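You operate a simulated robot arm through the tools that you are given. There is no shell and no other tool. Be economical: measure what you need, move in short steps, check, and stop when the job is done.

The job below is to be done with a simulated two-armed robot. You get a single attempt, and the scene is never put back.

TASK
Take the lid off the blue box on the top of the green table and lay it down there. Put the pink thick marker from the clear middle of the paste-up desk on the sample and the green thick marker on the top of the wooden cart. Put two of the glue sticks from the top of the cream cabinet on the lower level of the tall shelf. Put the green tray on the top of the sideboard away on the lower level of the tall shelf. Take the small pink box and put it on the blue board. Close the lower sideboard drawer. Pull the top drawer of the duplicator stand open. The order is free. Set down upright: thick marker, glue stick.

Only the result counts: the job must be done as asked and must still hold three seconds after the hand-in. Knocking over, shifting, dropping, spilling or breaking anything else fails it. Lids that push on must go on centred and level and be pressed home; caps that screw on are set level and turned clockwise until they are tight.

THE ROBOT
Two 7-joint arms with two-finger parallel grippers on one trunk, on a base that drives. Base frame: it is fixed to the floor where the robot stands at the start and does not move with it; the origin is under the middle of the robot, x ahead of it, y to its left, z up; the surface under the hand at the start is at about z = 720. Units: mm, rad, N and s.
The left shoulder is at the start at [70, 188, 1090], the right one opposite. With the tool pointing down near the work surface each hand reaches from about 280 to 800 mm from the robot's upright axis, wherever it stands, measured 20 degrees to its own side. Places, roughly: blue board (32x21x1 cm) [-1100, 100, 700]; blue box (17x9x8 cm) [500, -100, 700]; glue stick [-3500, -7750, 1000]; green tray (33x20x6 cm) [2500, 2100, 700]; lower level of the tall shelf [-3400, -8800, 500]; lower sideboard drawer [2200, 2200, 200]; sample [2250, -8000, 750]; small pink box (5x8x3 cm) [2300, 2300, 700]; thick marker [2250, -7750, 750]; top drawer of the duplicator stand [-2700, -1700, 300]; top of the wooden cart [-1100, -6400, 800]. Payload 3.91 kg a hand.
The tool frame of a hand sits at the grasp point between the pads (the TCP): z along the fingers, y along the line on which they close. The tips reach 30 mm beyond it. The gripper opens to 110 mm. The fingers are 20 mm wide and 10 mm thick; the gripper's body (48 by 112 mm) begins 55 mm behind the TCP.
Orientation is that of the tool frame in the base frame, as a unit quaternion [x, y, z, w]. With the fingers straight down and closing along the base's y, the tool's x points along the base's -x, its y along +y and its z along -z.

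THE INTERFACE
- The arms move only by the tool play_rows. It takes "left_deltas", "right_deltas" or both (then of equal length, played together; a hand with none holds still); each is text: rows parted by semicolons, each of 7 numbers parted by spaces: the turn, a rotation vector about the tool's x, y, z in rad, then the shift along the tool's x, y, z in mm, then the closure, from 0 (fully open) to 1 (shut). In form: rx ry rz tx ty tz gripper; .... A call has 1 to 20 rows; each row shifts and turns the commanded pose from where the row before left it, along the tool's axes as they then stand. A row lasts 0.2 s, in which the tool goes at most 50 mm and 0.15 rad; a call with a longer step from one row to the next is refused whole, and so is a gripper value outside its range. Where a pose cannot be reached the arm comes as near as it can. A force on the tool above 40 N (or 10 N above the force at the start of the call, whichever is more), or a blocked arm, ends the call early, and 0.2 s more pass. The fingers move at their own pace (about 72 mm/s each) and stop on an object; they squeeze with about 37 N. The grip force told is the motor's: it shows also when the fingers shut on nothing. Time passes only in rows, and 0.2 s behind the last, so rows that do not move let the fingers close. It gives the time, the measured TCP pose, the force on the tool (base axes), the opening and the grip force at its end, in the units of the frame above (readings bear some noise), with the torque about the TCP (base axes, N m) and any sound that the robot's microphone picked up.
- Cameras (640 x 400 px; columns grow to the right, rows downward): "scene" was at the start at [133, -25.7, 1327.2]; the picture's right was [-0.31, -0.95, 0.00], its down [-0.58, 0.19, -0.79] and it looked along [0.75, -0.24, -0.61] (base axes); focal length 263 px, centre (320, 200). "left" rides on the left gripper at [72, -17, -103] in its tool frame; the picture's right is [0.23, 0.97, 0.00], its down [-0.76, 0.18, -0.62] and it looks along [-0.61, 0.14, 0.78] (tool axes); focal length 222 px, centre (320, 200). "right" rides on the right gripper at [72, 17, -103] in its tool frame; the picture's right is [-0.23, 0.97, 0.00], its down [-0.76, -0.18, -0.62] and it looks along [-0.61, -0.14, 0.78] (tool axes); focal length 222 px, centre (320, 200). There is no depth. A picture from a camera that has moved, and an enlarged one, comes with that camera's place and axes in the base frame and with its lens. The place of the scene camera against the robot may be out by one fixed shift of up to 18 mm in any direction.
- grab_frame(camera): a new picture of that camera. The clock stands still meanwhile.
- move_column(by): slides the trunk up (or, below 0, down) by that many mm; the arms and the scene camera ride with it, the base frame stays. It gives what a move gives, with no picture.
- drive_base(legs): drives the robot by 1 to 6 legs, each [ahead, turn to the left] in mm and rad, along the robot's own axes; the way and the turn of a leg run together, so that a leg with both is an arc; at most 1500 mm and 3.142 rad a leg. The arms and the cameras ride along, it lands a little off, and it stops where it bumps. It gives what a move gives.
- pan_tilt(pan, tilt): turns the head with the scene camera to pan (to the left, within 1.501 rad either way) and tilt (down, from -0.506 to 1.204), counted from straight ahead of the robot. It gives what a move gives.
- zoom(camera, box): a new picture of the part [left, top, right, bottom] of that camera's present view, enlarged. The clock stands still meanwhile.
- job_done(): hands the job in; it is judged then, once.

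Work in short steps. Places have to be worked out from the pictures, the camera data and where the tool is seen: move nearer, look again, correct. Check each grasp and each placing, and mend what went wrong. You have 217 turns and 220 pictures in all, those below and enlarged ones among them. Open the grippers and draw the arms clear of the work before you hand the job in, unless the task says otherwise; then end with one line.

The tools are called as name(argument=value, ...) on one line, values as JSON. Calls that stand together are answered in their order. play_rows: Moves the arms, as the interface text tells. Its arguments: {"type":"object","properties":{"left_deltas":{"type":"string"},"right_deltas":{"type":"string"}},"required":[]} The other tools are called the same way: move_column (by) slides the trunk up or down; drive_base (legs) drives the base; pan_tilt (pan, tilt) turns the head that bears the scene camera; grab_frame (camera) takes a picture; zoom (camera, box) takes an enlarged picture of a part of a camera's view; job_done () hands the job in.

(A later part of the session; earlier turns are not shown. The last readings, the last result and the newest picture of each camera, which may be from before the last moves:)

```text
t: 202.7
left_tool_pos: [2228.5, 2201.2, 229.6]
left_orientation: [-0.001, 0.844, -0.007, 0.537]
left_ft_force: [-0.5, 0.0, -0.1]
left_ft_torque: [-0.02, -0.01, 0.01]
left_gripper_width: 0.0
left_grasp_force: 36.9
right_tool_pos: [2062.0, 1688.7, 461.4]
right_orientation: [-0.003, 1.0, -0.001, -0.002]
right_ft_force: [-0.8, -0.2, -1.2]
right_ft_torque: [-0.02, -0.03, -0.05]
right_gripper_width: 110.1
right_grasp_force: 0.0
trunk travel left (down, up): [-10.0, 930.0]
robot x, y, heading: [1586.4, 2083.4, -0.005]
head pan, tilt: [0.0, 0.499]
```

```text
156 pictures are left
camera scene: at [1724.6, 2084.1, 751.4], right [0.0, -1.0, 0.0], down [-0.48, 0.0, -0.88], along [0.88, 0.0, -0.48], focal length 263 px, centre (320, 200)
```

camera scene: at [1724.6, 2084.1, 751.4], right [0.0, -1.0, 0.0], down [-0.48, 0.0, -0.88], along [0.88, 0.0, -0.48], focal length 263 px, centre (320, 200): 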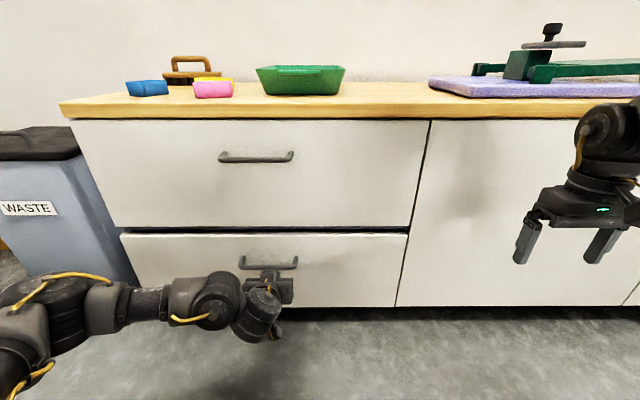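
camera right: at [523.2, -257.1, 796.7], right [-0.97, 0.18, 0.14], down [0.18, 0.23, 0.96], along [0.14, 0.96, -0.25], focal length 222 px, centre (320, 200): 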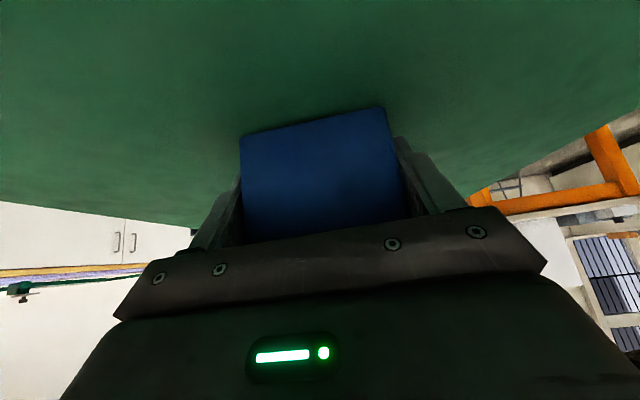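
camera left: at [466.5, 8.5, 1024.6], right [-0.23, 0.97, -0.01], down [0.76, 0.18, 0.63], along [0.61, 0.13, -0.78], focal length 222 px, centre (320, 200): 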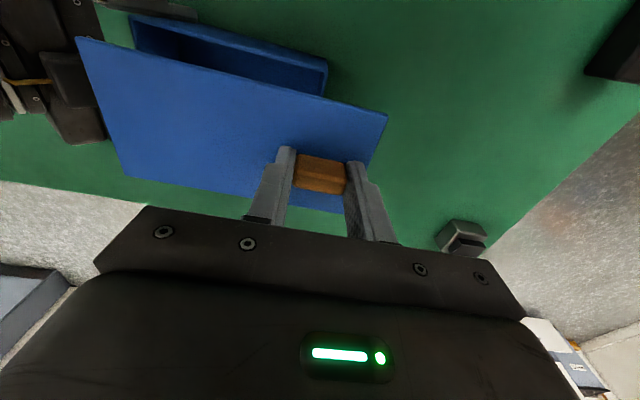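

Almost flush. I push on in small increments until resistance shows.

play_rows(left_deltas="0 0 0 -1 0 5 1;0 0 0 -1 0 5 1;0 0 0 -1 0 5 1;0 0 0 -1 0 5 1;0 0 0 -1 0 5 1;0 0 0 -1 0 5 1;0 0 0 -1 0 5 1;0 0 0 0 0 0 1")

zoom(camera="scene", box=[60, 100, 460, 350])

```text
t: 203.2
left_tool_pos: [2234.1, 2200.3, 225.8]
left_orientation: [0.001, 0.845, -0.008, 0.535]
left_ft_force: [-4.7, 0.7, 1.8]
left_ft_torque: [-0.02, -0.08, 0.02]
left_gripper_width: 0.1
left_grasp_force: 36.6
right_tool_pos: [2063.8, 1689.1, 461.2]
right_orientation: [-0.003, 1.0, -0.001, -0.002]
right_ft_force: [0.1, 0.3, 0.0]
right_ft_torque: [-0.01, 0.0, 0.0]
right_gripper_width: 109.9
right_grasp_force: 0.1
trunk travel left (down, up): [-10.0, 930.0]
robot x, y, heading: [1579.3, 2082.4, -0.001]
head pan, tilt: [0.0, 0.499]
stopped in row 2 (left hand): the force on the tool passed its limit at 53 N (the readings are from after the stop); the commanded pose is now the measured one
```

```text
1.60 times, centred on (260, 225) of scene
camera zoom: at [1723.8, 2084.3, 751.4], right [0.0, -1.0, 0.0], down [-0.48, 0.0, -0.88], along [0.88, 0.0, -0.48], focal length 421 px, centre (416, 160)
```

zoom: 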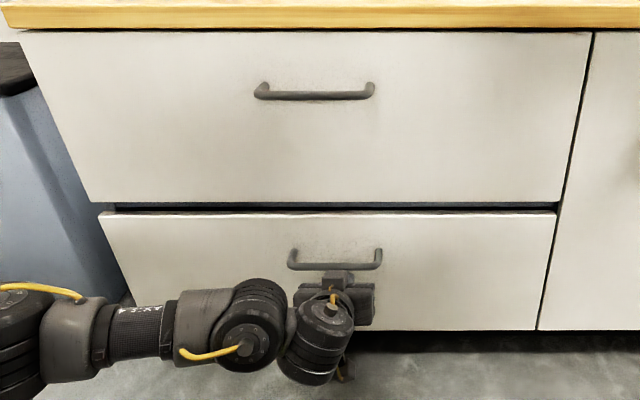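

The drawer is shut (53 N at the stop, flush). I back off, raise the trunk, and set the left hand vertical again.

drive_base(legs=[[-230, 0]])

move_column(by=400)

move_column(by=190)

play_rows(left_deltas="0 0.14 0 0 0 0 1;0 0.14 0 0 0 0 1;0 0.14 0 0 0 0 0;0 0.14 0 0 0 0 0;0 0.14 0 0 0 0 0;0 0.14 0 0 0 0 0;0 0.14 0 0 0 0 0;0 0.14 0 0 0 0 0;0 0 0 0 0 -30 0;0 0 0 0 0 -30 0;0 0 0 0 0 -30 0;0 0 0 0 0 0 0")

drive_base(legs=[[330, 0]])

grab_frame(camera="scene")

```text
t: 205.0
left_tool_pos: [2004.4, 2199.6, 226.1]
left_orientation: [0.001, 0.845, -0.008, 0.535]
left_ft_force: [-0.4, -0.5, 0.6]
left_ft_torque: [0.04, -0.01, -0.03]
left_gripper_width: 0.2
left_grasp_force: 36.9
right_tool_pos: [1832.7, 1688.9, 462.4]
right_orientation: [-0.003, 1.0, -0.001, -0.002]
right_ft_force: [-0.4, 0.8, 0.2]
right_ft_torque: [0.0, 0.02, 0.01]
right_gripper_width: 110.0
right_grasp_force: 0.0
trunk travel left (down, up): [-10.0, 930.0]
robot x, y, heading: [1351.9, 2082.4, -0.003]
head pan, tilt: [0.0, 0.499]
```

```text
t: 208.8
left_tool_pos: [2004.1, 2200.9, 625.7]
left_orientation: [0.001, 0.845, -0.007, 0.535]
left_ft_force: [0.9, 0.2, 0.7]
left_ft_torque: [-0.02, -0.01, -0.01]
left_gripper_width: 0.0
left_grasp_force: 36.7
right_tool_pos: [1833.5, 1689.5, 862.4]
right_orientation: [-0.004, 1.0, -0.001, -0.002]
right_ft_force: [0.2, 0.1, -0.6]
right_ft_torque: [0.01, -0.04, 0.0]
right_gripper_width: 109.7
right_grasp_force: 0.0
trunk travel left (down, up): [-410.0, 530.0]
robot x, y, heading: [1351.0, 2084.6, -0.003]
head pan, tilt: [0.0, 0.499]
```

```text
t: 210.9
left_tool_pos: [2003.2, 2200.7, 815.3]
left_orientation: [0.002, 0.845, -0.008, 0.535]
left_ft_force: [1.0, -0.1, 0.0]
left_ft_torque: [-0.04, -0.03, 0.01]
left_gripper_width: 0.0
left_grasp_force: 37.1
right_tool_pos: [1834.0, 1688.6, 1050.8]
right_orientation: [-0.003, 1.0, -0.001, -0.001]
right_ft_force: [-1.0, 0.3, -0.1]
right_ft_torque: [0.0, 0.01, 0.0]
right_gripper_width: 110.2
right_grasp_force: 0.0
trunk travel left (down, up): [-600.0, 340.0]
robot x, y, heading: [1353.9, 2084.2, -0.002]
head pan, tilt: [0.0, 0.499]
```

```text
t: 212.6
left_tool_pos: [2000.1, 2194.6, 800.7]
left_orientation: [-0.004, 0.998, -0.006, 0.07]
left_ft_force: [2.8, -17.5, -9.5]
left_ft_torque: [2.03, -0.57, 1.8]
left_gripper_width: 109.9
left_grasp_force: 0.1
left hand out of reach, approached as far as the arm can: row 8
right_tool_pos: [1834.0, 1689.2, 1052.1]
right_orientation: [-0.004, 1.0, -0.001, -0.002]
right_ft_force: [0.6, 0.3, -0.1]
right_ft_torque: [-0.01, 0.03, 0.0]
right_gripper_width: 110.2
right_grasp_force: 0.0
trunk travel left (down, up): [-600.0, 340.0]
robot x, y, heading: [1350.4, 2084.0, 0.001]
head pan, tilt: [0.0, 0.499]
stopped in row 8 (left hand): the force on the tool passed its limit at 162 N (the readings are from after the stop); the commanded pose is now the measured one
```

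```text
t: 214.8
left_tool_pos: [2331.2, 2200.5, 801.0]
left_orientation: [-0.006, 0.998, -0.005, 0.069]
left_ft_force: [2.5, -32.6, -21.1]
left_ft_torque: [3.88, -1.65, 3.33]
left_gripper_width: 109.8
left_grasp_force: 0.0
right_tool_pos: [2167.5, 1693.8, 1051.9]
right_orientation: [-0.006, 1.0, -0.001, -0.002]
right_ft_force: [1.4, -0.7, 0.3]
right_ft_torque: [-0.01, 0.01, 0.0]
right_gripper_width: 110.0
right_grasp_force: 0.1
trunk travel left (down, up): [-600.0, 340.0]
robot x, y, heading: [1686.4, 2083.4, 0.009]
head pan, tilt: [0.0, 0.499]
```

```text
154 pictures are left
camera scene: at [1825.8, 2086.1, 1341.4], right [0.01, -1.0, 0.0], down [-0.48, 0.0, -0.88], along [0.88, 0.01, -0.48], focal length 263 px, centre (320, 200)
```

scene: 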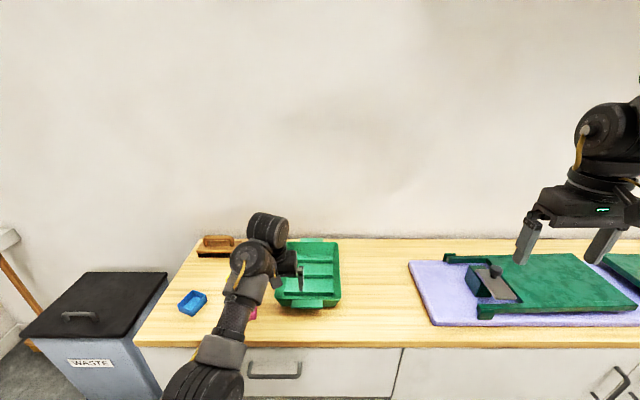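

The left arm, with its elbow low, folded its hand against itself. I relieve it by pitching forward again, then raise the hand before making it vertical.

play_rows(left_deltas="0 -0.14 0 0 0 0 0;0 -0.14 0 0 0 0 0;0 -0.14 0 0 0 0 0;0 -0.14 0 0 0 0 0;0 0 0 0 0 0 0")

play_rows(left_deltas="0 0 0 -18 0 -30 0;0 0 0 -18 0 -30 0;0 0 0 -18 0 -30 0;0 0 0 -18 0 -30 0;0 0 0 -18 0 -30 0;0 0 0 -18 0 -30 0;0 0 0 0 0 0 0")

grab_frame(camera="scene")

```text
t: 216.0
left_tool_pos: [2331.3, 2199.8, 799.9]
left_orientation: [-0.007, 0.939, -0.004, 0.343]
left_ft_force: [0.3, 0.1, -0.6]
left_ft_torque: [-0.03, 0.0, -0.01]
left_gripper_width: 110.0
left_grasp_force: 0.2
right_tool_pos: [2167.4, 1692.8, 1051.6]
right_orientation: [-0.006, 1.0, -0.001, -0.002]
right_ft_force: [-0.2, -0.8, -0.8]
right_ft_torque: [-0.03, 0.01, -0.01]
right_gripper_width: 109.7
right_grasp_force: 0.1
trunk travel left (down, up): [-600.0, 340.0]
robot x, y, heading: [1684.4, 2084.2, 0.004]
head pan, tilt: [0.0, 0.499]
```

```text
t: 217.6
left_tool_pos: [2311.5, 2207.4, 963.4]
left_orientation: [-0.007, 0.939, -0.004, 0.343]
left_ft_force: [0.0, -0.5, -0.3]
left_ft_torque: [0.02, 0.04, 0.04]
left_gripper_width: 110.0
left_grasp_force: 0.0
left hand out of reach, approached as far as the arm can: row 5, 6
right_tool_pos: [2166.8, 1693.2, 1052.4]
right_orientation: [-0.006, 1.0, 0.0, -0.001]
right_ft_force: [-1.0, -0.2, 0.1]
right_ft_torque: [-0.05, -0.01, 0.02]
right_gripper_width: 109.8
right_grasp_force: 0.1
trunk travel left (down, up): [-600.0, 340.0]
robot x, y, heading: [1685.0, 2085.0, 0.006]
head pan, tilt: [0.0, 0.499]
```

```text
153 pictures are left
camera scene: at [1825.2, 2086.2, 1341.5], right [0.01, -1.0, 0.0], down [-0.48, 0.0, -0.88], along [0.88, 0.01, -0.48], focal length 263 px, centre (320, 200)
```

scene: 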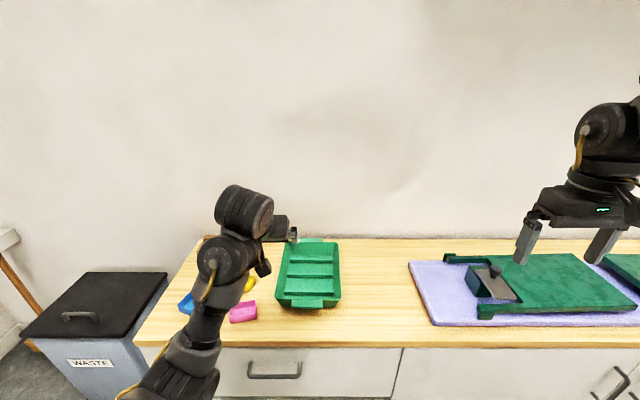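

The left elbow is low now. I retrace: back off, pitch further forward and go to the earlier outward pose where the elbow was out to the side.

drive_base(legs=[[-250, 0]])

play_rows(left_deltas="0 -0.14 0 0 0 0 0;0 -0.14 0 0 0 0 0;0 -0.14 0 0 0 0 0;0 0 0 -20 30 0 0;0 0 0 -20 30 0 0;0 0 0 -20 30 0 0;0 0 0 -20 30 0 0;0 0 0 -10 10 0 0;0 0 0 0 0 0 0")

grab_frame(camera="scene")

```text
t: 219.4
left_tool_pos: [2062.4, 2206.6, 962.1]
left_orientation: [-0.007, 0.939, -0.004, 0.343]
left_ft_force: [0.1, -0.1, -0.3]
left_ft_torque: [0.01, -0.01, 0.04]
left_gripper_width: 110.0
left_grasp_force: 0.0
right_tool_pos: [1917.4, 1691.4, 1052.4]
right_orientation: [-0.007, 1.0, 0.0, -0.001]
right_ft_force: [0.0, -0.1, -0.1]
right_ft_torque: [-0.01, -0.02, -0.02]
right_gripper_width: 109.8
right_grasp_force: 0.0
trunk travel left (down, up): [-600.0, 340.0]
robot x, y, heading: [1434.3, 2083.1, 0.004]
head pan, tilt: [0.0, 0.499]
```

```text
t: 221.4
left_tool_pos: [2098.8, 2337.3, 1042.8]
left_orientation: [-0.008, 0.848, -0.003, 0.531]
left_ft_force: [-0.3, -0.7, 0.4]
left_ft_torque: [-0.02, -0.02, -0.01]
left_gripper_width: 109.9
left_grasp_force: 0.1
right_tool_pos: [1917.8, 1691.6, 1052.0]
right_orientation: [-0.006, 1.0, -0.001, -0.002]
right_ft_force: [-0.8, -0.3, 0.5]
right_ft_torque: [0.01, -0.04, -0.02]
right_gripper_width: 109.9
right_grasp_force: 0.0
trunk travel left (down, up): [-600.0, 340.0]
robot x, y, heading: [1431.7, 2087.0, 0.007]
head pan, tilt: [0.0, 0.499]
```

```text
152 pictures are left
camera scene: at [1576.3, 2084.5, 1341.4], right [0.01, -1.0, 0.0], down [-0.48, 0.0, -0.88], along [0.88, 0.0, -0.48], focal length 263 px, centre (320, 200)
```

scene: 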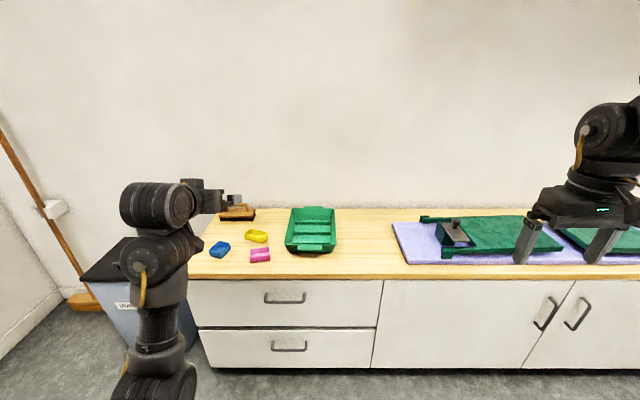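

The elbow hangs low with the forearm up. As with the right arm, I roll the forearm inward as a rigid turn about the upper arm, bringing the elbow out to the side.

play_rows(left_deltas="0.023 0.03 0.143 7.7 -44 7.9 0;0.023 0.03 0.143 7.7 -44 7.9 0;0.023 0.03 0.143 7.7 -44 7.9 0;0.023 0.03 0.143 7.7 -44 7.9 0;0.023 0.03 0.143 7.7 -44 7.9 0;0.023 0.03 0.143 7.7 -44 7.9 0;0.023 0.03 0.143 7.7 -44 7.9 0;0.023 0.03 0.143 7.7 -44 7.9 0;0.023 0.03 0.143 7.7 -44 7.9 0;0.023 0.03 0.143 7.7 -44 7.9 0;0 0 0 0 0 0 0")

grab_frame(camera="scene")

```text
t: 223.8
left_tool_pos: [1977.9, 2050.9, 767.7]
left_orientation: [0.603, 0.703, 0.254, 0.278]
left_ft_force: [1.0, -0.5, -0.7]
left_ft_torque: [-0.02, 0.01, 0.0]
left_gripper_width: 109.9
left_grasp_force: 0.1
right_tool_pos: [1918.4, 1691.1, 1051.9]
right_orientation: [-0.007, 1.0, -0.001, -0.002]
right_ft_force: [-0.4, 0.6, 0.8]
right_ft_torque: [-0.01, 0.03, -0.03]
right_gripper_width: 109.7
right_grasp_force: 0.0
trunk travel left (down, up): [-600.0, 340.0]
robot x, y, heading: [1432.6, 2082.0, 0.004]
head pan, tilt: [0.0, 0.499]
```

```text
151 pictures are left
camera scene: at [1576.5, 2084.4, 1341.4], right [0.01, -1.0, 0.0], down [-0.48, 0.0, -0.88], along [0.88, 0.0, -0.48], focal length 263 px, centre (320, 200)
```

scene: 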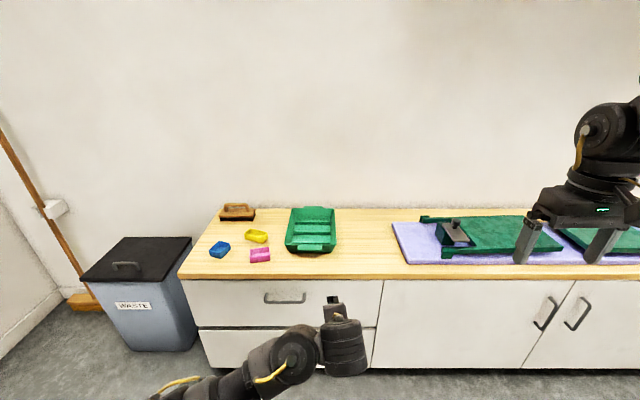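

That worked: the forearm is level from the left. Now I turn the hand straight down, then yaw it to default.

play_rows(left_deltas="0.128 0.018 0.003 0 0 -10 0;0.128 0.018 0.003 0 0 -10 0;0.128 0.018 0.003 0 0 -20 0;0.128 0.018 0.003 0 0 -20 0;0.128 0.018 0.003 0 0 -30 0;0.128 0.018 0.003 0 0 -30 0;0 0 0 0 0 -30 0;0 0 0 0 0 -30 0;0 0 0 0 0 -30 0;0 0 0 0 0 0 0")

play_rows(left_deltas="0 0 -0.143 0 0 0 0;0 0 -0.143 0 0 0 0;0 0 -0.143 0 0 0 0;0 0 -0.143 0 0 0 0;0 0 -0.143 0 0 0 0;0 0 0 0 0 0 0")

grab_frame(camera="scene")

```text
t: 224.3
left_tool_pos: [1971.5, 2045.9, 777.0]
left_orientation: [0.615, 0.725, 0.203, 0.235]
left_ft_force: [20.6, -6.5, -10.0]
left_ft_torque: [-0.17, 0.46, -0.61]
left_gripper_width: 109.7
left_grasp_force: 0.1
right_tool_pos: [1916.5, 1689.6, 1051.4]
right_orientation: [-0.006, 1.0, -0.001, -0.001]
right_ft_force: [-0.1, 0.0, 0.0]
right_ft_torque: [-0.04, 0.01, 0.0]
right_gripper_width: 110.0
right_grasp_force: 0.0
trunk travel left (down, up): [-600.0, 340.0]
robot x, y, heading: [1434.1, 2080.5, 0.008]
head pan, tilt: [0.0, 0.499]
stopped in row 2 (left hand): the force on the tool passed its limit at 145 N (the readings are from after the stop); the commanded pose is now the measured one
```

```text
t: 224.6
left_tool_pos: [1972.5, 2047.4, 779.2]
left_orientation: [0.605, 0.734, 0.199, 0.238]
left_ft_force: [-0.9, 0.1, 0.5]
left_ft_torque: [0.01, 0.03, 0.03]
left_gripper_width: 110.0
left_grasp_force: 0.1
right_tool_pos: [1917.7, 1691.0, 1053.6]
right_orientation: [-0.007, 1.0, -0.001, -0.002]
right_ft_force: [0.9, 0.4, -0.1]
right_ft_torque: [0.02, -0.01, -0.01]
right_gripper_width: 110.0
right_grasp_force: 0.0
trunk travel left (down, up): [-600.0, 340.0]
robot x, y, heading: [1437.0, 2087.0, 0.003]
head pan, tilt: [0.0, 0.499]
stopped in row 1 (left hand): the force on the tool passed its limit at 41 N (the readings are from after the stop); the commanded pose is now the measured one
```

```text
150 pictures are left
camera scene: at [1576.2, 2084.5, 1341.4], right [0.01, -1.0, 0.0], down [-0.48, 0.0, -0.88], along [0.88, 0.0, -0.48], focal length 263 px, centre (320, 200)
```

scene: 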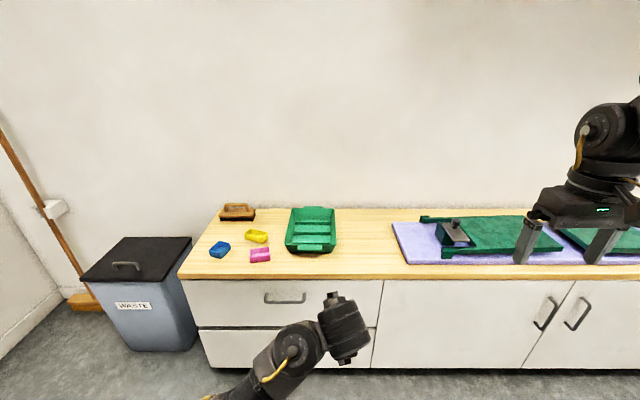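

The wrist camera bumped the forearm. I pitch back forward a little, do the yaw first, and pitch down afterwards.

play_rows(left_deltas="-0.128 -0.018 -0.003 0 0 0 0;-0.1 -0.018 -0.003 0 0 0 0;0 0 -0.143 0 0 0 0;0 0 -0.143 0 0 0 0;0 0 -0.143 0 0 0 0;0 0 -0.143 0 0 0 0;0 0 -0.143 0 0 0 0;0 0 0 0 0 0 0")

grab_frame(camera="scene")

```text
t: 226.4
left_tool_pos: [1970.9, 2046.7, 779.5]
left_orientation: [0.292, 0.86, 0.139, 0.394]
left_ft_force: [0.6, 0.0, 1.1]
left_ft_torque: [0.0, -0.02, -0.01]
left_gripper_width: 110.0
left_grasp_force: 0.0
right_tool_pos: [1916.9, 1691.4, 1052.4]
right_orientation: [-0.007, 1.0, -0.001, -0.001]
right_ft_force: [0.5, 0.2, 0.5]
right_ft_torque: [-0.05, 0.01, 0.0]
right_gripper_width: 110.1
right_grasp_force: 0.1
trunk travel left (down, up): [-600.0, 340.0]
robot x, y, heading: [1431.4, 2082.6, 0.006]
head pan, tilt: [0.0, 0.499]
```

```text
149 pictures are left
camera scene: at [1576.3, 2084.4, 1341.4], right [0.01, -1.0, 0.0], down [-0.48, 0.0, -0.88], along [0.88, 0.0, -0.48], focal length 263 px, centre (320, 200)
```

scene: 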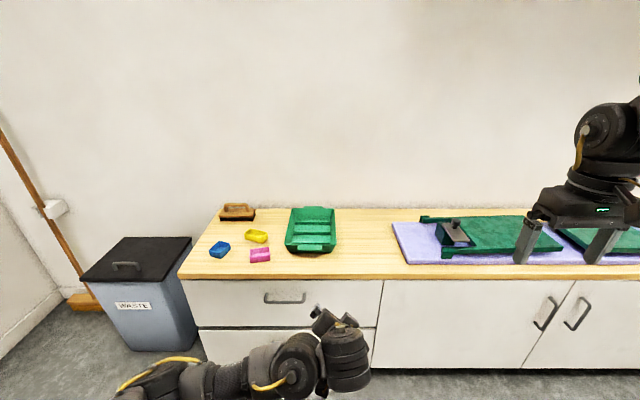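

Good. I finish the yaw, raise the hand, and then pitch it down.

play_rows(left_deltas="0 0 -0.14 0 0 0 0;0 0 -0.14 0 0 0 0;0 0 -0.14 0 0 0 0;0 0 -0.14 0 0 0 0;0 0 -0.1 0 0 0 0;0 0 0 -28 25 -24 0;0 0 0 -28 25 -24 0;0 0 0 -28 25 -24 0;0 0 0 -28 25 -24 0;0 0 0 -28 25 -24 0;0 0 0 0 0 0 0")

play_rows(left_deltas="0 0.1 0 0 0 0 0;0 0.1 0 0 0 0 0;0 0.1 0 0 0 0 0;0 0.1 0 0 0 0 0;0 0 0 0 0 0 0")

grab_frame(camera="scene")

```text
t: 228.8
left_tool_pos: [1979.6, 2176.0, 928.4]
left_orientation: [-0.003, 0.908, 0.007, 0.418]
left_ft_force: [0.4, -0.7, 0.2]
left_ft_torque: [0.04, -0.01, -0.01]
left_gripper_width: 109.9
left_grasp_force: 0.1
left hand out of reach, approached as far as the arm can: row 9, 10
right_tool_pos: [1917.3, 1690.4, 1052.6]
right_orientation: [-0.007, 1.0, -0.001, -0.002]
right_ft_force: [-0.6, 0.1, -0.6]
right_ft_torque: [0.04, 0.01, -0.01]
right_gripper_width: 110.2
right_grasp_force: 0.0
trunk travel left (down, up): [-600.0, 340.0]
robot x, y, heading: [1432.3, 2085.9, 0.003]
head pan, tilt: [0.0, 0.499]
```

```text
t: 230.0
left_tool_pos: [1986.5, 2207.7, 861.8]
left_orientation: [-0.002, 0.946, 0.005, 0.325]
left_ft_force: [0.5, 0.0, 0.1]
left_ft_torque: [0.02, -0.01, 0.02]
left_gripper_width: 109.9
left_grasp_force: 0.0
left hand out of reach, approached as far as the arm can: row 1, 2, 3, 4
right_tool_pos: [1917.6, 1692.0, 1052.7]
right_orientation: [-0.006, 1.0, -0.001, -0.001]
right_ft_force: [0.2, 0.0, -0.2]
right_ft_torque: [0.0, 0.0, -0.02]
right_gripper_width: 110.0
right_grasp_force: 0.1
trunk travel left (down, up): [-600.0, 340.0]
robot x, y, heading: [1437.6, 2082.3, 0.005]
head pan, tilt: [0.0, 0.499]
```

```text
148 pictures are left
camera scene: at [1576.2, 2084.2, 1341.5], right [0.01, -1.0, 0.0], down [-0.48, 0.0, -0.88], along [0.88, 0.01, -0.48], focal length 263 px, centre (320, 200)
```

scene: 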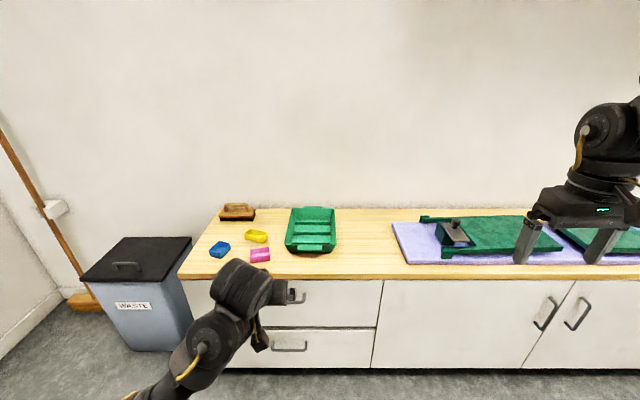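

Raising drops the elbow again. I return to the low inward pose, then raise the whole arm rigidly about the shoulder so the elbow comes up too.

play_rows(left_deltas="0 -0.1 0 0 0 0 0;0 -0.1 0 0 0 0 0;0 0 0 15 -33 9 0;0 0 0 15 -33 9 0;0 0 0 15 -33 9 0;0 0 0 15 -33 9 0;0 0 0 15 -33 9 0;0 0 0 0 0 0 0")

play_rows(left_deltas="0 -0.085 0 -47 0 -6 0;0 -0.085 0 -47 0 -6 0;0 -0.085 0 -47 0 -6 0;0 -0.085 0 -47 0 -6 0;0 -0.085 0 -47 0 -6 0;0 -0.085 0 -47 0 -6 0;0 -0.085 0 -47 0 -6 0;0 -0.085 0 -47 0 -6 0;0 -0.085 0 -47 0 -6 0;0 -0.085 0 -47 0 -6 0;0 0 0 0 0 0 0")

grab_frame(camera="scene")

```text
t: 231.8
left_tool_pos: [1973.9, 2043.3, 776.0]
left_orientation: [-0.003, 0.909, 0.005, 0.418]
left_ft_force: [0.3, 0.2, -0.4]
left_ft_torque: [0.02, 0.0, -0.03]
left_gripper_width: 110.0
left_grasp_force: 0.2
right_tool_pos: [1917.5, 1690.8, 1052.3]
right_orientation: [-0.006, 1.0, -0.002, -0.001]
right_ft_force: [0.4, -0.6, 0.8]
right_ft_torque: [0.0, -0.02, 0.0]
right_gripper_width: 110.1
right_grasp_force: 0.1
trunk travel left (down, up): [-600.0, 340.0]
robot x, y, heading: [1435.6, 2079.4, 0.004]
head pan, tilt: [0.0, 0.499]
```

```text
t: 234.2
left_tool_pos: [2064.3, 2041.2, 1226.3]
left_orientation: [0.0, 0.655, 0.006, 0.755]
left_ft_force: [-0.2, -0.4, 0.1]
left_ft_torque: [0.0, 0.02, -0.02]
left_gripper_width: 110.0
left_grasp_force: 0.1
right_tool_pos: [1917.7, 1691.2, 1051.6]
right_orientation: [-0.006, 1.0, -0.001, -0.002]
right_ft_force: [-0.3, -0.4, 0.0]
right_ft_torque: [0.01, -0.02, 0.01]
right_gripper_width: 110.0
right_grasp_force: 0.1
trunk travel left (down, up): [-600.0, 340.0]
robot x, y, heading: [1435.9, 2084.0, 0.005]
head pan, tilt: [0.0, 0.499]
```

```text
147 pictures are left
camera scene: at [1577.1, 2084.6, 1341.3], right [0.01, -1.0, 0.0], down [-0.48, 0.0, -0.88], along [0.88, 0.0, -0.48], focal length 263 px, centre (320, 200)
```

scene: 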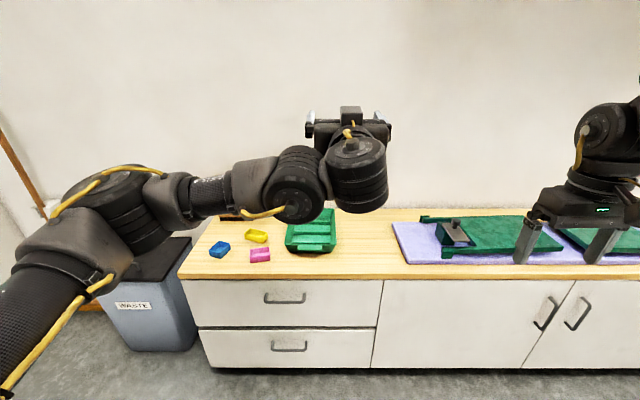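

Exactly the healthy posture: elbow out, forearm level. Now I pitch the hand down about the wrist.

play_rows(left_deltas="0 0.1425 0 41 0 8 0;0 0.1425 0 41 0 8 0;0 0.1425 0 41 0 8 0;0 0.1425 0 41 0 8 0;0 0.1425 0 41 0 8 0;0 0.1425 0 41 0 0 0;0 0.1425 0 35 0 0 0;0 0.1425 0 25 0 0 0;0 0.1425 0 15 0 0 0;0 0.1425 0 0 0 0 0;0 0.1425 0 -15 0 0 0;0 0.1425 0 -25 0 0 0;0 0 0 0 0 0 0")

grab_frame(camera="scene")

```text
t: 236.8
left_tool_pos: [2098.5, 2047.9, 910.6]
left_orientation: [-0.029, 0.999, -0.002, 0.044]
left_ft_force: [13.3, -34.1, -27.8]
left_ft_torque: [4.41, -1.04, 3.35]
left_gripper_width: 110.2
left_grasp_force: 0.1
left hand out of reach, approached as far as the arm can: row 8, 9, 10, 11, 12
right_tool_pos: [1918.3, 1690.6, 1052.0]
right_orientation: [-0.005, 1.0, 0.0, -0.002]
right_ft_force: [0.9, -1.3, -0.1]
right_ft_torque: [0.02, -0.01, 0.02]
right_gripper_width: 109.9
right_grasp_force: 0.1
trunk travel left (down, up): [-600.0, 340.0]
robot x, y, heading: [1434.8, 2082.0, 0.006]
head pan, tilt: [0.0, 0.499]
stopped in row 13 (left hand): the force on the tool passed its limit at 330 N (the readings are from after the stop); the commanded pose is now the measured one
```

```text
146 pictures are left
camera scene: at [1576.7, 2084.5, 1341.3], right [0.01, -1.0, 0.0], down [-0.48, 0.0, -0.88], along [0.88, 0.0, -0.48], focal length 263 px, centre (320, 200)
```

scene: 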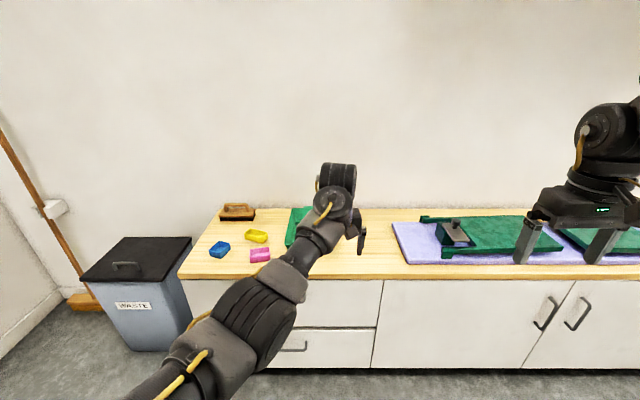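

Pitching this way dropped the elbow again. I reverse to the good forward-pointing pose and will pitch down from further left, as the original pose was.

play_rows(left_deltas="0 -0.1425 0 15 0 0 0;0 -0.1425 0 10 0 0 0;0 -0.1425 0 0 0 0 0;0 -0.1425 0 -12 0 0 0;0 -0.1425 0 -22 0 0 0;0 -0.1425 0 -33 0 0 0;0 -0.1425 0 -40 0 0 0;0 -0.1425 0 -41 0 -8 0;0 -0.1425 0 -41 0 -8 0;0 -0.1425 0 -41 0 -8 0;0 -0.1425 0 -41 0 -8 0;0 0 0 -30 0 0 0;0 0 0 0 0 0 0")

grab_frame(camera="scene")

```text
t: 239.6
left_tool_pos: [2159.8, 2051.0, 1175.7]
left_orientation: [-0.019, 0.677, 0.017, 0.735]
left_ft_force: [-0.5, 0.1, -0.5]
left_ft_torque: [-0.02, 0.0, 0.0]
left_gripper_width: 109.8
left_grasp_force: 0.1
right_tool_pos: [1917.0, 1691.1, 1051.8]
right_orientation: [-0.005, 1.0, -0.002, -0.002]
right_ft_force: [0.4, 0.2, -0.3]
right_ft_torque: [0.02, -0.01, -0.02]
right_gripper_width: 109.9
right_grasp_force: 0.1
trunk travel left (down, up): [-600.0, 340.0]
robot x, y, heading: [1435.6, 2081.4, 0.005]
head pan, tilt: [0.0, 0.499]
```

```text
145 pictures are left
camera scene: at [1576.6, 2084.5, 1341.4], right [0.01, -1.0, 0.0], down [-0.48, 0.0, -0.88], along [0.88, 0.0, -0.48], focal length 263 px, centre (320, 200)
```

scene: 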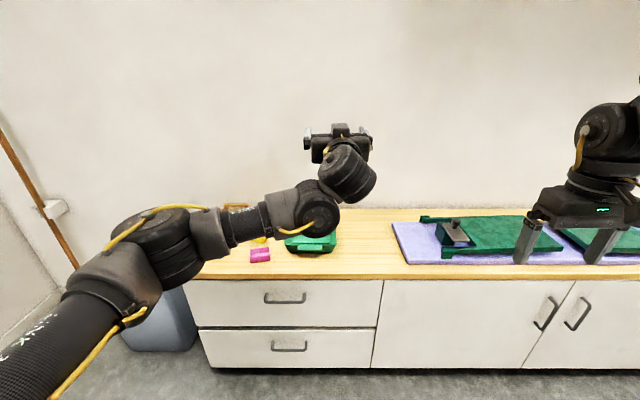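

The left hand works well when pitched ≥ 40° forward, so I'll use it that way. I zoom in on the tray and the pink box to plan grasps.

zoom(camera="scene", box=[190, 190, 360, 296])

```text
3.76 times, centred on (275, 243) of scene
camera zoom: at [1576.6, 2084.5, 1341.4], right [0.01, -1.0, 0.0], down [-0.48, 0.0, -0.88], along [0.88, 0.0, -0.48], focal length 991 px, centre (489, 38)
```

zoom: 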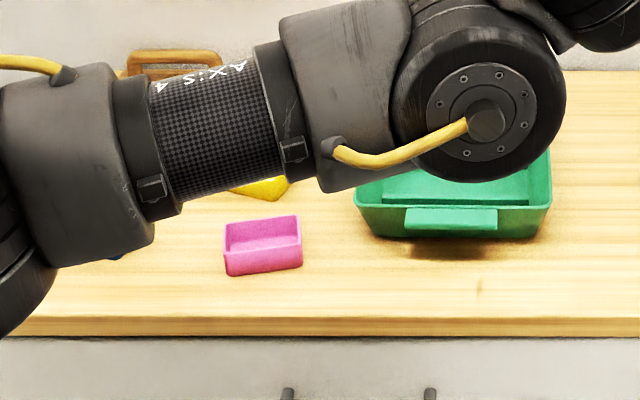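

The pink box is an open bin, long side along y, at about (2344, 2309). I bring the left hand to a hover pose (pitch ~0.75) before driving up.

play_rows(left_deltas="0 0.09 0 25 25 -18 0;0 0.09 0 25 25 -18 0;0 0.09 0 25 25 -18 0;0 0.09 0 25 25 -18 0;0 0.09 0 25 25 -18 0;0 0.09 0 25 25 -15 0;0 0.09 0 30 25 -10 0;0 0.09 0 30 25 -5 0;0 0.09 0 30 25 0 0;0 0.09 0 30 25 0 0;0 0 0 0 0 0 0")

```text
t: 241.9
left_tool_pos: [1980.5, 2298.0, 906.1]
left_orientation: [-0.035, 0.927, 0.002, 0.373]
left_ft_force: [8.2, -21.9, -7.0]
left_ft_torque: [0.88, -0.83, 3.34]
left_gripper_width: 109.8
left_grasp_force: 0.1
left hand out of reach, approached as far as the arm can: row 7, 8, 9, 10
right_tool_pos: [1918.1, 1691.7, 1052.3]
right_orientation: [-0.006, 1.0, -0.001, -0.002]
right_ft_force: [0.2, 0.3, -0.7]
right_ft_torque: [0.03, 0.03, -0.01]
right_gripper_width: 110.0
right_grasp_force: 0.0
trunk travel left (down, up): [-600.0, 340.0]
robot x, y, heading: [1435.8, 2085.0, 0.007]
head pan, tilt: [0.0, 0.499]
stopped in row 11 (left hand): the force on the tool passed its limit at 98 N (the readings are from after the stop); the commanded pose is now the measured one
```

Contact with itself again at this closeness; I pitch slightly forward and move further out and lower.

play_rows(left_deltas="0 -0.12 0 0 0 0 0;0 -0.1 0 0 0 0 0;0 0 0 -10 0 35 0;0 0 0 0 0 35 0;0 0 0 0 0 35 0;0 0 0 0 0 35 0;0 0 0 0 0 0 0")

grab_frame(camera="scene")

```text
t: 243.5
left_tool_pos: [2101.9, 2302.9, 834.6]
left_orientation: [-0.032, 0.881, 0.007, 0.472]
left_ft_force: [-0.6, 0.3, 0.0]
left_ft_torque: [-0.01, 0.0, 0.02]
left_gripper_width: 109.9
left_grasp_force: 0.0
right_tool_pos: [1917.5, 1692.1, 1053.3]
right_orientation: [-0.006, 1.0, 0.0, -0.001]
right_ft_force: [-0.4, 0.2, -0.3]
right_ft_torque: [0.02, -0.04, 0.01]
right_gripper_width: 110.1
right_grasp_force: 0.0
trunk travel left (down, up): [-600.0, 340.0]
robot x, y, heading: [1430.1, 2086.8, 0.008]
head pan, tilt: [0.0, 0.499]
```

```text
143 pictures are left
camera scene: at [1575.7, 2084.6, 1341.5], right [0.01, -1.0, 0.0], down [-0.48, 0.0, -0.88], along [0.88, 0.01, -0.48], focal length 263 px, centre (320, 200)
```

scene: 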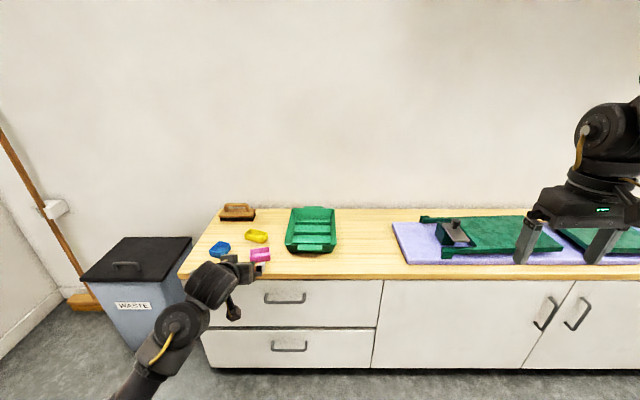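

Good pose. I drive forward to hover in front of the pink box and look with the left camera.

drive_base(legs=[[200, -0.008]])

grab_frame(camera="left")

```text
t: 245.1
left_tool_pos: [2299.3, 2299.5, 834.0]
left_orientation: [-0.03, 0.881, 0.005, 0.472]
left_ft_force: [-0.1, 0.8, 0.9]
left_ft_torque: [0.04, 0.03, -0.02]
left_gripper_width: 109.9
left_grasp_force: 0.1
right_tool_pos: [2111.9, 1688.5, 1053.5]
right_orientation: [-0.003, 1.0, -0.002, -0.004]
right_ft_force: [-0.1, 0.5, -0.1]
right_ft_torque: [-0.01, -0.02, -0.01]
right_gripper_width: 110.0
right_grasp_force: 0.0
trunk travel left (down, up): [-600.0, 340.0]
robot x, y, heading: [1634.0, 2083.5, -0.003]
head pan, tilt: [0.0, 0.499]
```

```text
142 pictures are left
camera left: at [2175.6, 2275.6, 831.3], right [-0.18, 0.96, -0.21], down [-0.1, 0.19, 0.98], along [0.98, 0.2, 0.07], focal length 222 px, centre (320, 200)
```

left: 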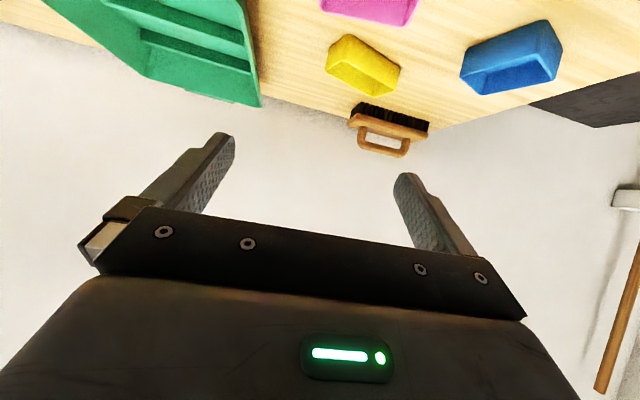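

From the wrist view the bin's centre is about (2340, 2317), turned ~14°. I align, descend partway and look again.

play_rows(left_deltas="-0.09 0 -0.06 0 0 0 0;-0.09 0 -0.06 0 0 0 0;0 0 0 20 6 8 0;0 0 0 20 6 8 0;0 0 0 20 6 8 0;0 0 0 0 0 0 0")

grab_frame(camera="left")

zoom(camera="scene", box=[150, 200, 350, 325])

```text
t: 246.4
left_tool_pos: [2280.3, 2310.0, 769.1]
left_orientation: [-0.125, 0.874, 0.057, 0.466]
left_ft_force: [0.3, 0.4, 0.4]
left_ft_torque: [0.03, -0.01, 0.01]
left_gripper_width: 110.1
left_grasp_force: 0.0
right_tool_pos: [2111.2, 1688.5, 1052.7]
right_orientation: [-0.002, 1.0, 0.0, -0.002]
right_ft_force: [-0.1, -0.3, 0.6]
right_ft_torque: [0.01, 0.01, 0.02]
right_gripper_width: 109.7
right_grasp_force: 0.2
trunk travel left (down, up): [-600.0, 340.0]
robot x, y, heading: [1628.4, 2081.4, 0.004]
head pan, tilt: [0.0, 0.499]
```

```text
141 pictures are left
camera left: at [2163.9, 2261.3, 767.0], right [-0.38, 0.9, -0.21], down [-0.14, 0.16, 0.98], along [0.91, 0.4, 0.06], focal length 222 px, centre (320, 200)
```

left: 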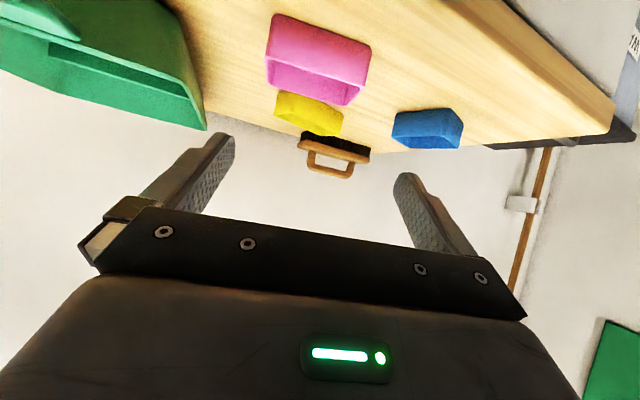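

```text
3.20 times, centred on (250, 262) of scene
camera zoom: at [1772.5, 2083.9, 1341.4], right [0.0, -1.0, 0.0], down [-0.48, 0.0, -0.88], along [0.88, 0.0, -0.48], focal length 842 px, centre (544, 0)
```

zoom: 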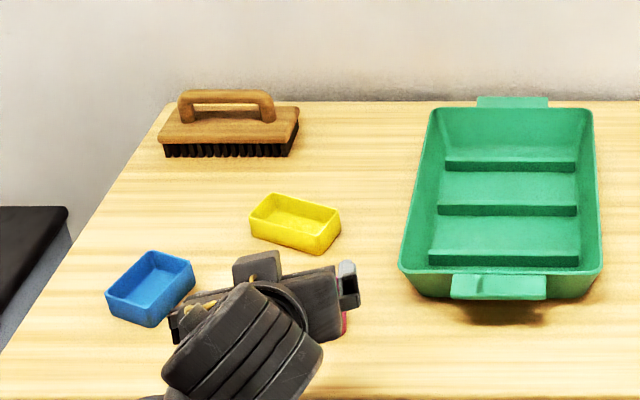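

The gripper yaw now matches the bin. I advance to straddle it (TCP ≈ (2332, 2311, 690)).

play_rows(left_deltas="0 0 0 9 -6 20 0;0 0 0 9 -6 20 0;0 0 0 9 0 22 0;0 0 0 9 0 22 0;0 0 0 0 0 0 0")

grab_frame(camera="left")

```text
t: 247.7
left_tool_pos: [2332.7, 2313.3, 693.8]
left_orientation: [-0.124, 0.874, 0.056, 0.466]
left_ft_force: [0.4, 0.1, 0.0]
left_ft_torque: [0.01, 0.01, 0.0]
left_gripper_width: 110.0
left_grasp_force: 0.0
right_tool_pos: [2111.8, 1687.8, 1052.1]
right_orientation: [-0.002, 1.0, -0.002, -0.002]
right_ft_force: [0.0, -0.3, -0.2]
right_ft_torque: [0.01, 0.0, 0.03]
right_gripper_width: 109.9
right_grasp_force: 0.0
trunk travel left (down, up): [-600.0, 340.0]
robot x, y, heading: [1631.1, 2079.9, 0.002]
head pan, tilt: [0.0, 0.499]
```

```text
139 pictures are left
camera left: at [2216.3, 2262.8, 691.6], right [-0.38, 0.9, -0.21], down [-0.14, 0.16, 0.98], along [0.91, 0.4, 0.06], focal length 222 px, centre (320, 200)
```

left: 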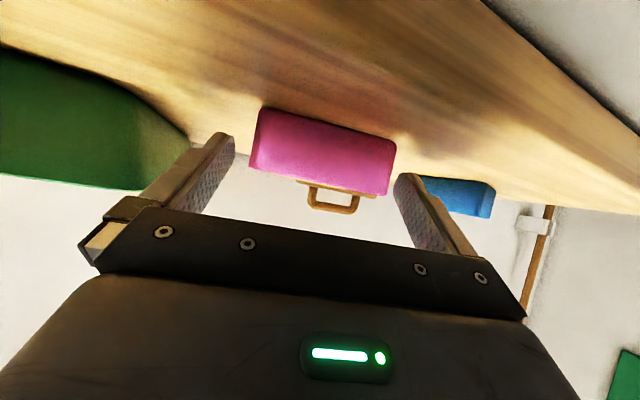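

Well centred. I close on the bin.

play_rows(left_deltas="0 0 0 3 1 2 0.05;0 0 0 0 0 0 0.15;0 0 0 0 0 0 0.25;0 0 0 0 0 0 0.5;0 0 0 0 0 0 1;0 0 0 0 0 0 1")

grab_frame(camera="left")

```text
t: 249.1
left_tool_pos: [2332.5, 2314.5, 690.8]
left_orientation: [-0.125, 0.874, 0.056, 0.466]
left_ft_force: [-0.5, -0.4, 0.1]
left_ft_torque: [-0.02, 0.01, 0.01]
left_gripper_width: 73.5
left_grasp_force: 36.8
right_tool_pos: [2110.9, 1687.6, 1052.7]
right_orientation: [-0.001, 1.0, 0.0, -0.002]
right_ft_force: [-0.1, -0.8, 0.1]
right_ft_torque: [-0.02, -0.02, 0.03]
right_gripper_width: 110.1
right_grasp_force: 0.0
trunk travel left (down, up): [-600.0, 340.0]
robot x, y, heading: [1629.6, 2084.5, -0.001]
head pan, tilt: [0.0, 0.499]
```

```text
138 pictures are left
camera left: at [2216.2, 2263.1, 688.4], right [-0.38, 0.9, -0.21], down [-0.14, 0.16, 0.98], along [0.91, 0.4, 0.06], focal length 222 px, centre (320, 200)
```

left: 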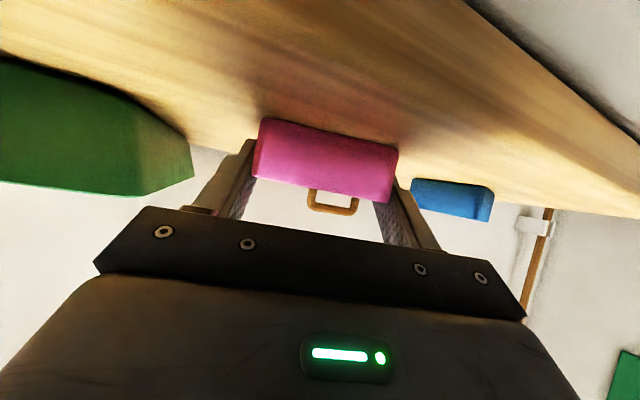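

The bin is gripped (73.5 mm). I lift with the trunk, back out, and drive around to the start area's rear, where the blue board is.

move_column(by=150)

drive_base(legs=[[-290, 0], [0, -1.571], [1500, 0], [1500, 0], [180, 0], [0, -1.571]])

drive_base(legs=[[1500, 0]])

grab_frame(camera="scene")

```text
t: 250.8
left_tool_pos: [2332.5, 2313.3, 840.7]
left_orientation: [-0.125, 0.874, 0.056, 0.465]
left_ft_force: [0.1, 0.2, 0.3]
left_ft_torque: [-0.01, -0.02, -0.05]
left_gripper_width: 73.6
left_grasp_force: 37.0
right_tool_pos: [2111.1, 1688.0, 1202.7]
right_orientation: [-0.002, 1.0, -0.002, -0.001]
right_ft_force: [-0.9, -0.4, 0.1]
right_ft_torque: [0.02, 0.0, 0.02]
right_gripper_width: 110.0
right_grasp_force: 0.0
trunk travel left (down, up): [-750.0, 190.0]
robot x, y, heading: [1631.9, 2081.6, -0.001]
head pan, tilt: [0.0, 0.499]
```

```text
t: 275.4
left_tool_pos: [921.4, -1344.4, 840.1]
left_orientation: [0.87, 0.153, -0.464, 0.072]
left_ft_force: [0.0, 0.5, 0.6]
left_ft_torque: [0.02, 0.0, 0.03]
left_gripper_width: 73.6
left_grasp_force: 37.2
right_tool_pos: [1101.1, -705.9, 1202.4]
right_orientation: [0.999, 0.035, 0.002, -0.001]
right_ft_force: [0.3, -0.5, 0.0]
right_ft_torque: [-0.05, 0.01, 0.01]
right_gripper_width: 110.1
right_grasp_force: 0.0
trunk travel left (down, up): [-750.0, 190.0]
robot x, y, heading: [1607.2, -1070.9, -3.085]
head pan, tilt: [0.0, 0.499]
```

```text
t: 282.7
left_tool_pos: [-550.2, -1432.1, 840.2]
left_orientation: [0.87, 0.152, -0.464, 0.071]
left_ft_force: [0.0, 0.8, -0.6]
left_ft_torque: [0.0, -0.01, 0.0]
left_gripper_width: 73.4
left_grasp_force: 36.9
right_tool_pos: [-368.2, -795.9, 1202.7]
right_orientation: [0.999, 0.033, 0.002, -0.001]
right_ft_force: [0.7, 0.6, -0.1]
right_ft_torque: [-0.01, -0.03, 0.02]
right_gripper_width: 109.8
right_grasp_force: 0.0
trunk travel left (down, up): [-750.0, 190.0]
robot x, y, heading: [132.9, -1159.2, -3.084]
head pan, tilt: [0.0, 0.499]
```

```text
137 pictures are left
camera scene: at [-4.9, -1167.5, 1491.4], right [-0.06, 1.0, 0.0], down [0.48, 0.03, -0.88], along [-0.88, -0.05, -0.48], focal length 263 px, centre (320, 200)
```

scene: 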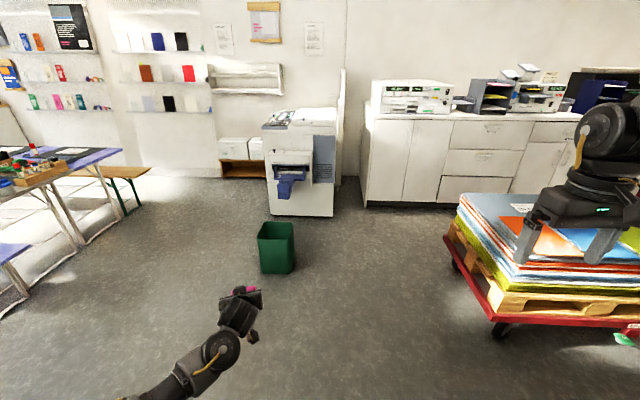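

I see the copier/duplicator ahead and a pallet trolley with coloured boards to the right. I pan right to look at it.

pan_tilt(pan=-0.75, tilt=0.5)

grab_frame(camera="scene")

```text
t: 283.8
left_tool_pos: [-550.7, -1432.0, 839.2]
left_orientation: [0.87, 0.151, -0.464, 0.07]
left_ft_force: [-1.1, 0.1, 0.8]
left_ft_torque: [0.0, 0.01, 0.02]
left_gripper_width: 73.5
left_grasp_force: 37.3
right_tool_pos: [-369.3, -795.7, 1202.5]
right_orientation: [0.999, 0.033, 0.002, -0.001]
right_ft_force: [-1.0, -0.5, -0.6]
right_ft_torque: [-0.01, 0.04, 0.0]
right_gripper_width: 109.9
right_grasp_force: 0.0
trunk travel left (down, up): [-750.0, 190.0]
robot x, y, heading: [137.6, -1160.0, -3.08]
head pan, tilt: [-0.75, 0.499]
```

```text
136 pictures are left
camera scene: at [15.5, -1104.2, 1491.4], right [0.64, 0.77, 0.0], down [0.37, -0.3, -0.88], along [-0.68, 0.56, -0.48], focal length 263 px, centre (320, 200)
```

scene: 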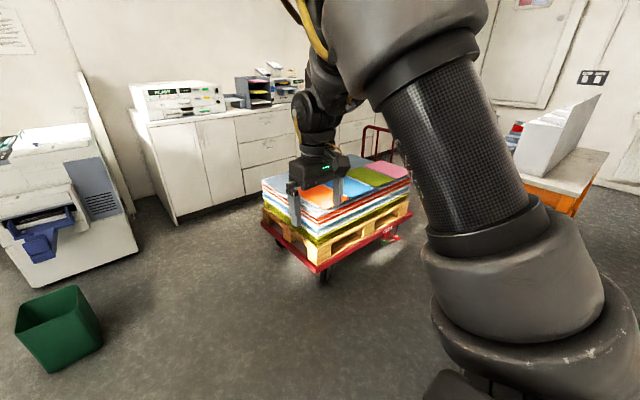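

zoom(camera="scene", box=[250, 140, 420, 246])

```text
3.76 times, centred on (335, 193) of scene
camera zoom: at [15.5, -1104.2, 1491.4], right [0.64, 0.77, 0.0], down [0.37, -0.3, -0.88], along [-0.68, 0.56, -0.48], focal length 991 px, centre (264, 226)
```

zoom: 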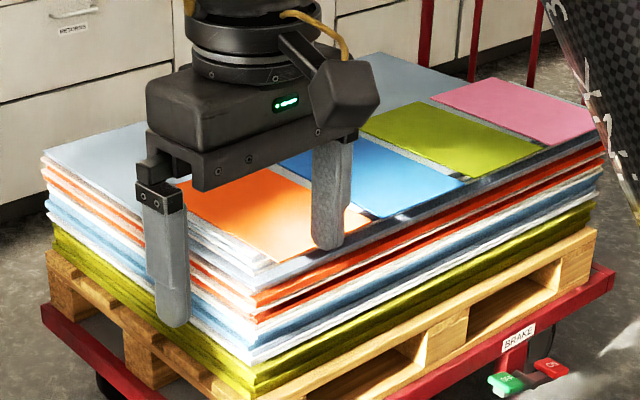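

The blue board lies on the stack near (−1120, 95, 700). I drive to stand at about (−430, 316) facing −x so the left hand comes over it.

drive_base(legs=[[330, -0.06], [0, -1.571], [1450, 0], [0, 1.571]])

pan_tilt(pan=0.0, tilt=0.65)

grab_frame(camera="scene")

```text
t: 300.5
left_tool_pos: [-863.2, 82.0, 840.0]
left_orientation: [0.877, 0.106, -0.467, 0.047]
left_ft_force: [0.5, -0.3, 0.9]
left_ft_torque: [0.0, -0.01, -0.03]
left_gripper_width: 73.5
left_grasp_force: 37.1
right_tool_pos: [-617.5, 696.1, 1203.0]
right_orientation: [1.0, -0.018, 0.002, -0.001]
right_ft_force: [-0.2, 0.3, -0.2]
right_ft_torque: [0.0, 0.01, -0.05]
right_gripper_width: 109.7
right_grasp_force: 0.1
trunk travel left (down, up): [-750.0, 190.0]
robot x, y, heading: [-148.9, 281.6, 3.1]
head pan, tilt: [-0.75, 0.499]
```

```text
t: 301.6
left_tool_pos: [-863.7, 81.3, 840.9]
left_orientation: [0.877, 0.106, -0.467, 0.047]
left_ft_force: [-0.2, -0.4, -0.3]
left_ft_torque: [0.02, 0.0, -0.01]
left_gripper_width: 73.6
left_grasp_force: 36.6
right_tool_pos: [-617.2, 695.7, 1202.8]
right_orientation: [1.0, -0.018, 0.002, -0.001]
right_ft_force: [0.2, 0.2, -0.6]
right_ft_torque: [0.01, -0.02, -0.02]
right_gripper_width: 109.9
right_grasp_force: 0.0
trunk travel left (down, up): [-750.0, 190.0]
robot x, y, heading: [-157.4, 287.2, 3.098]
head pan, tilt: [0.0, 0.649]
```

```text
134 pictures are left
camera scene: at [-289.0, 289.0, 1478.1], right [0.04, 1.0, 0.0], down [0.6, -0.03, -0.8], along [-0.8, 0.03, -0.6], focal length 263 px, centre (320, 200)
```

scene: 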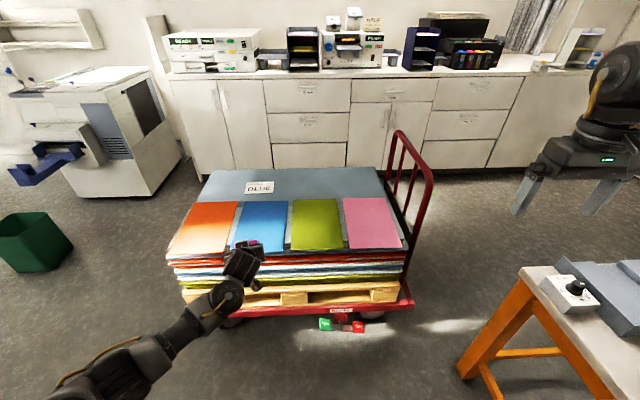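

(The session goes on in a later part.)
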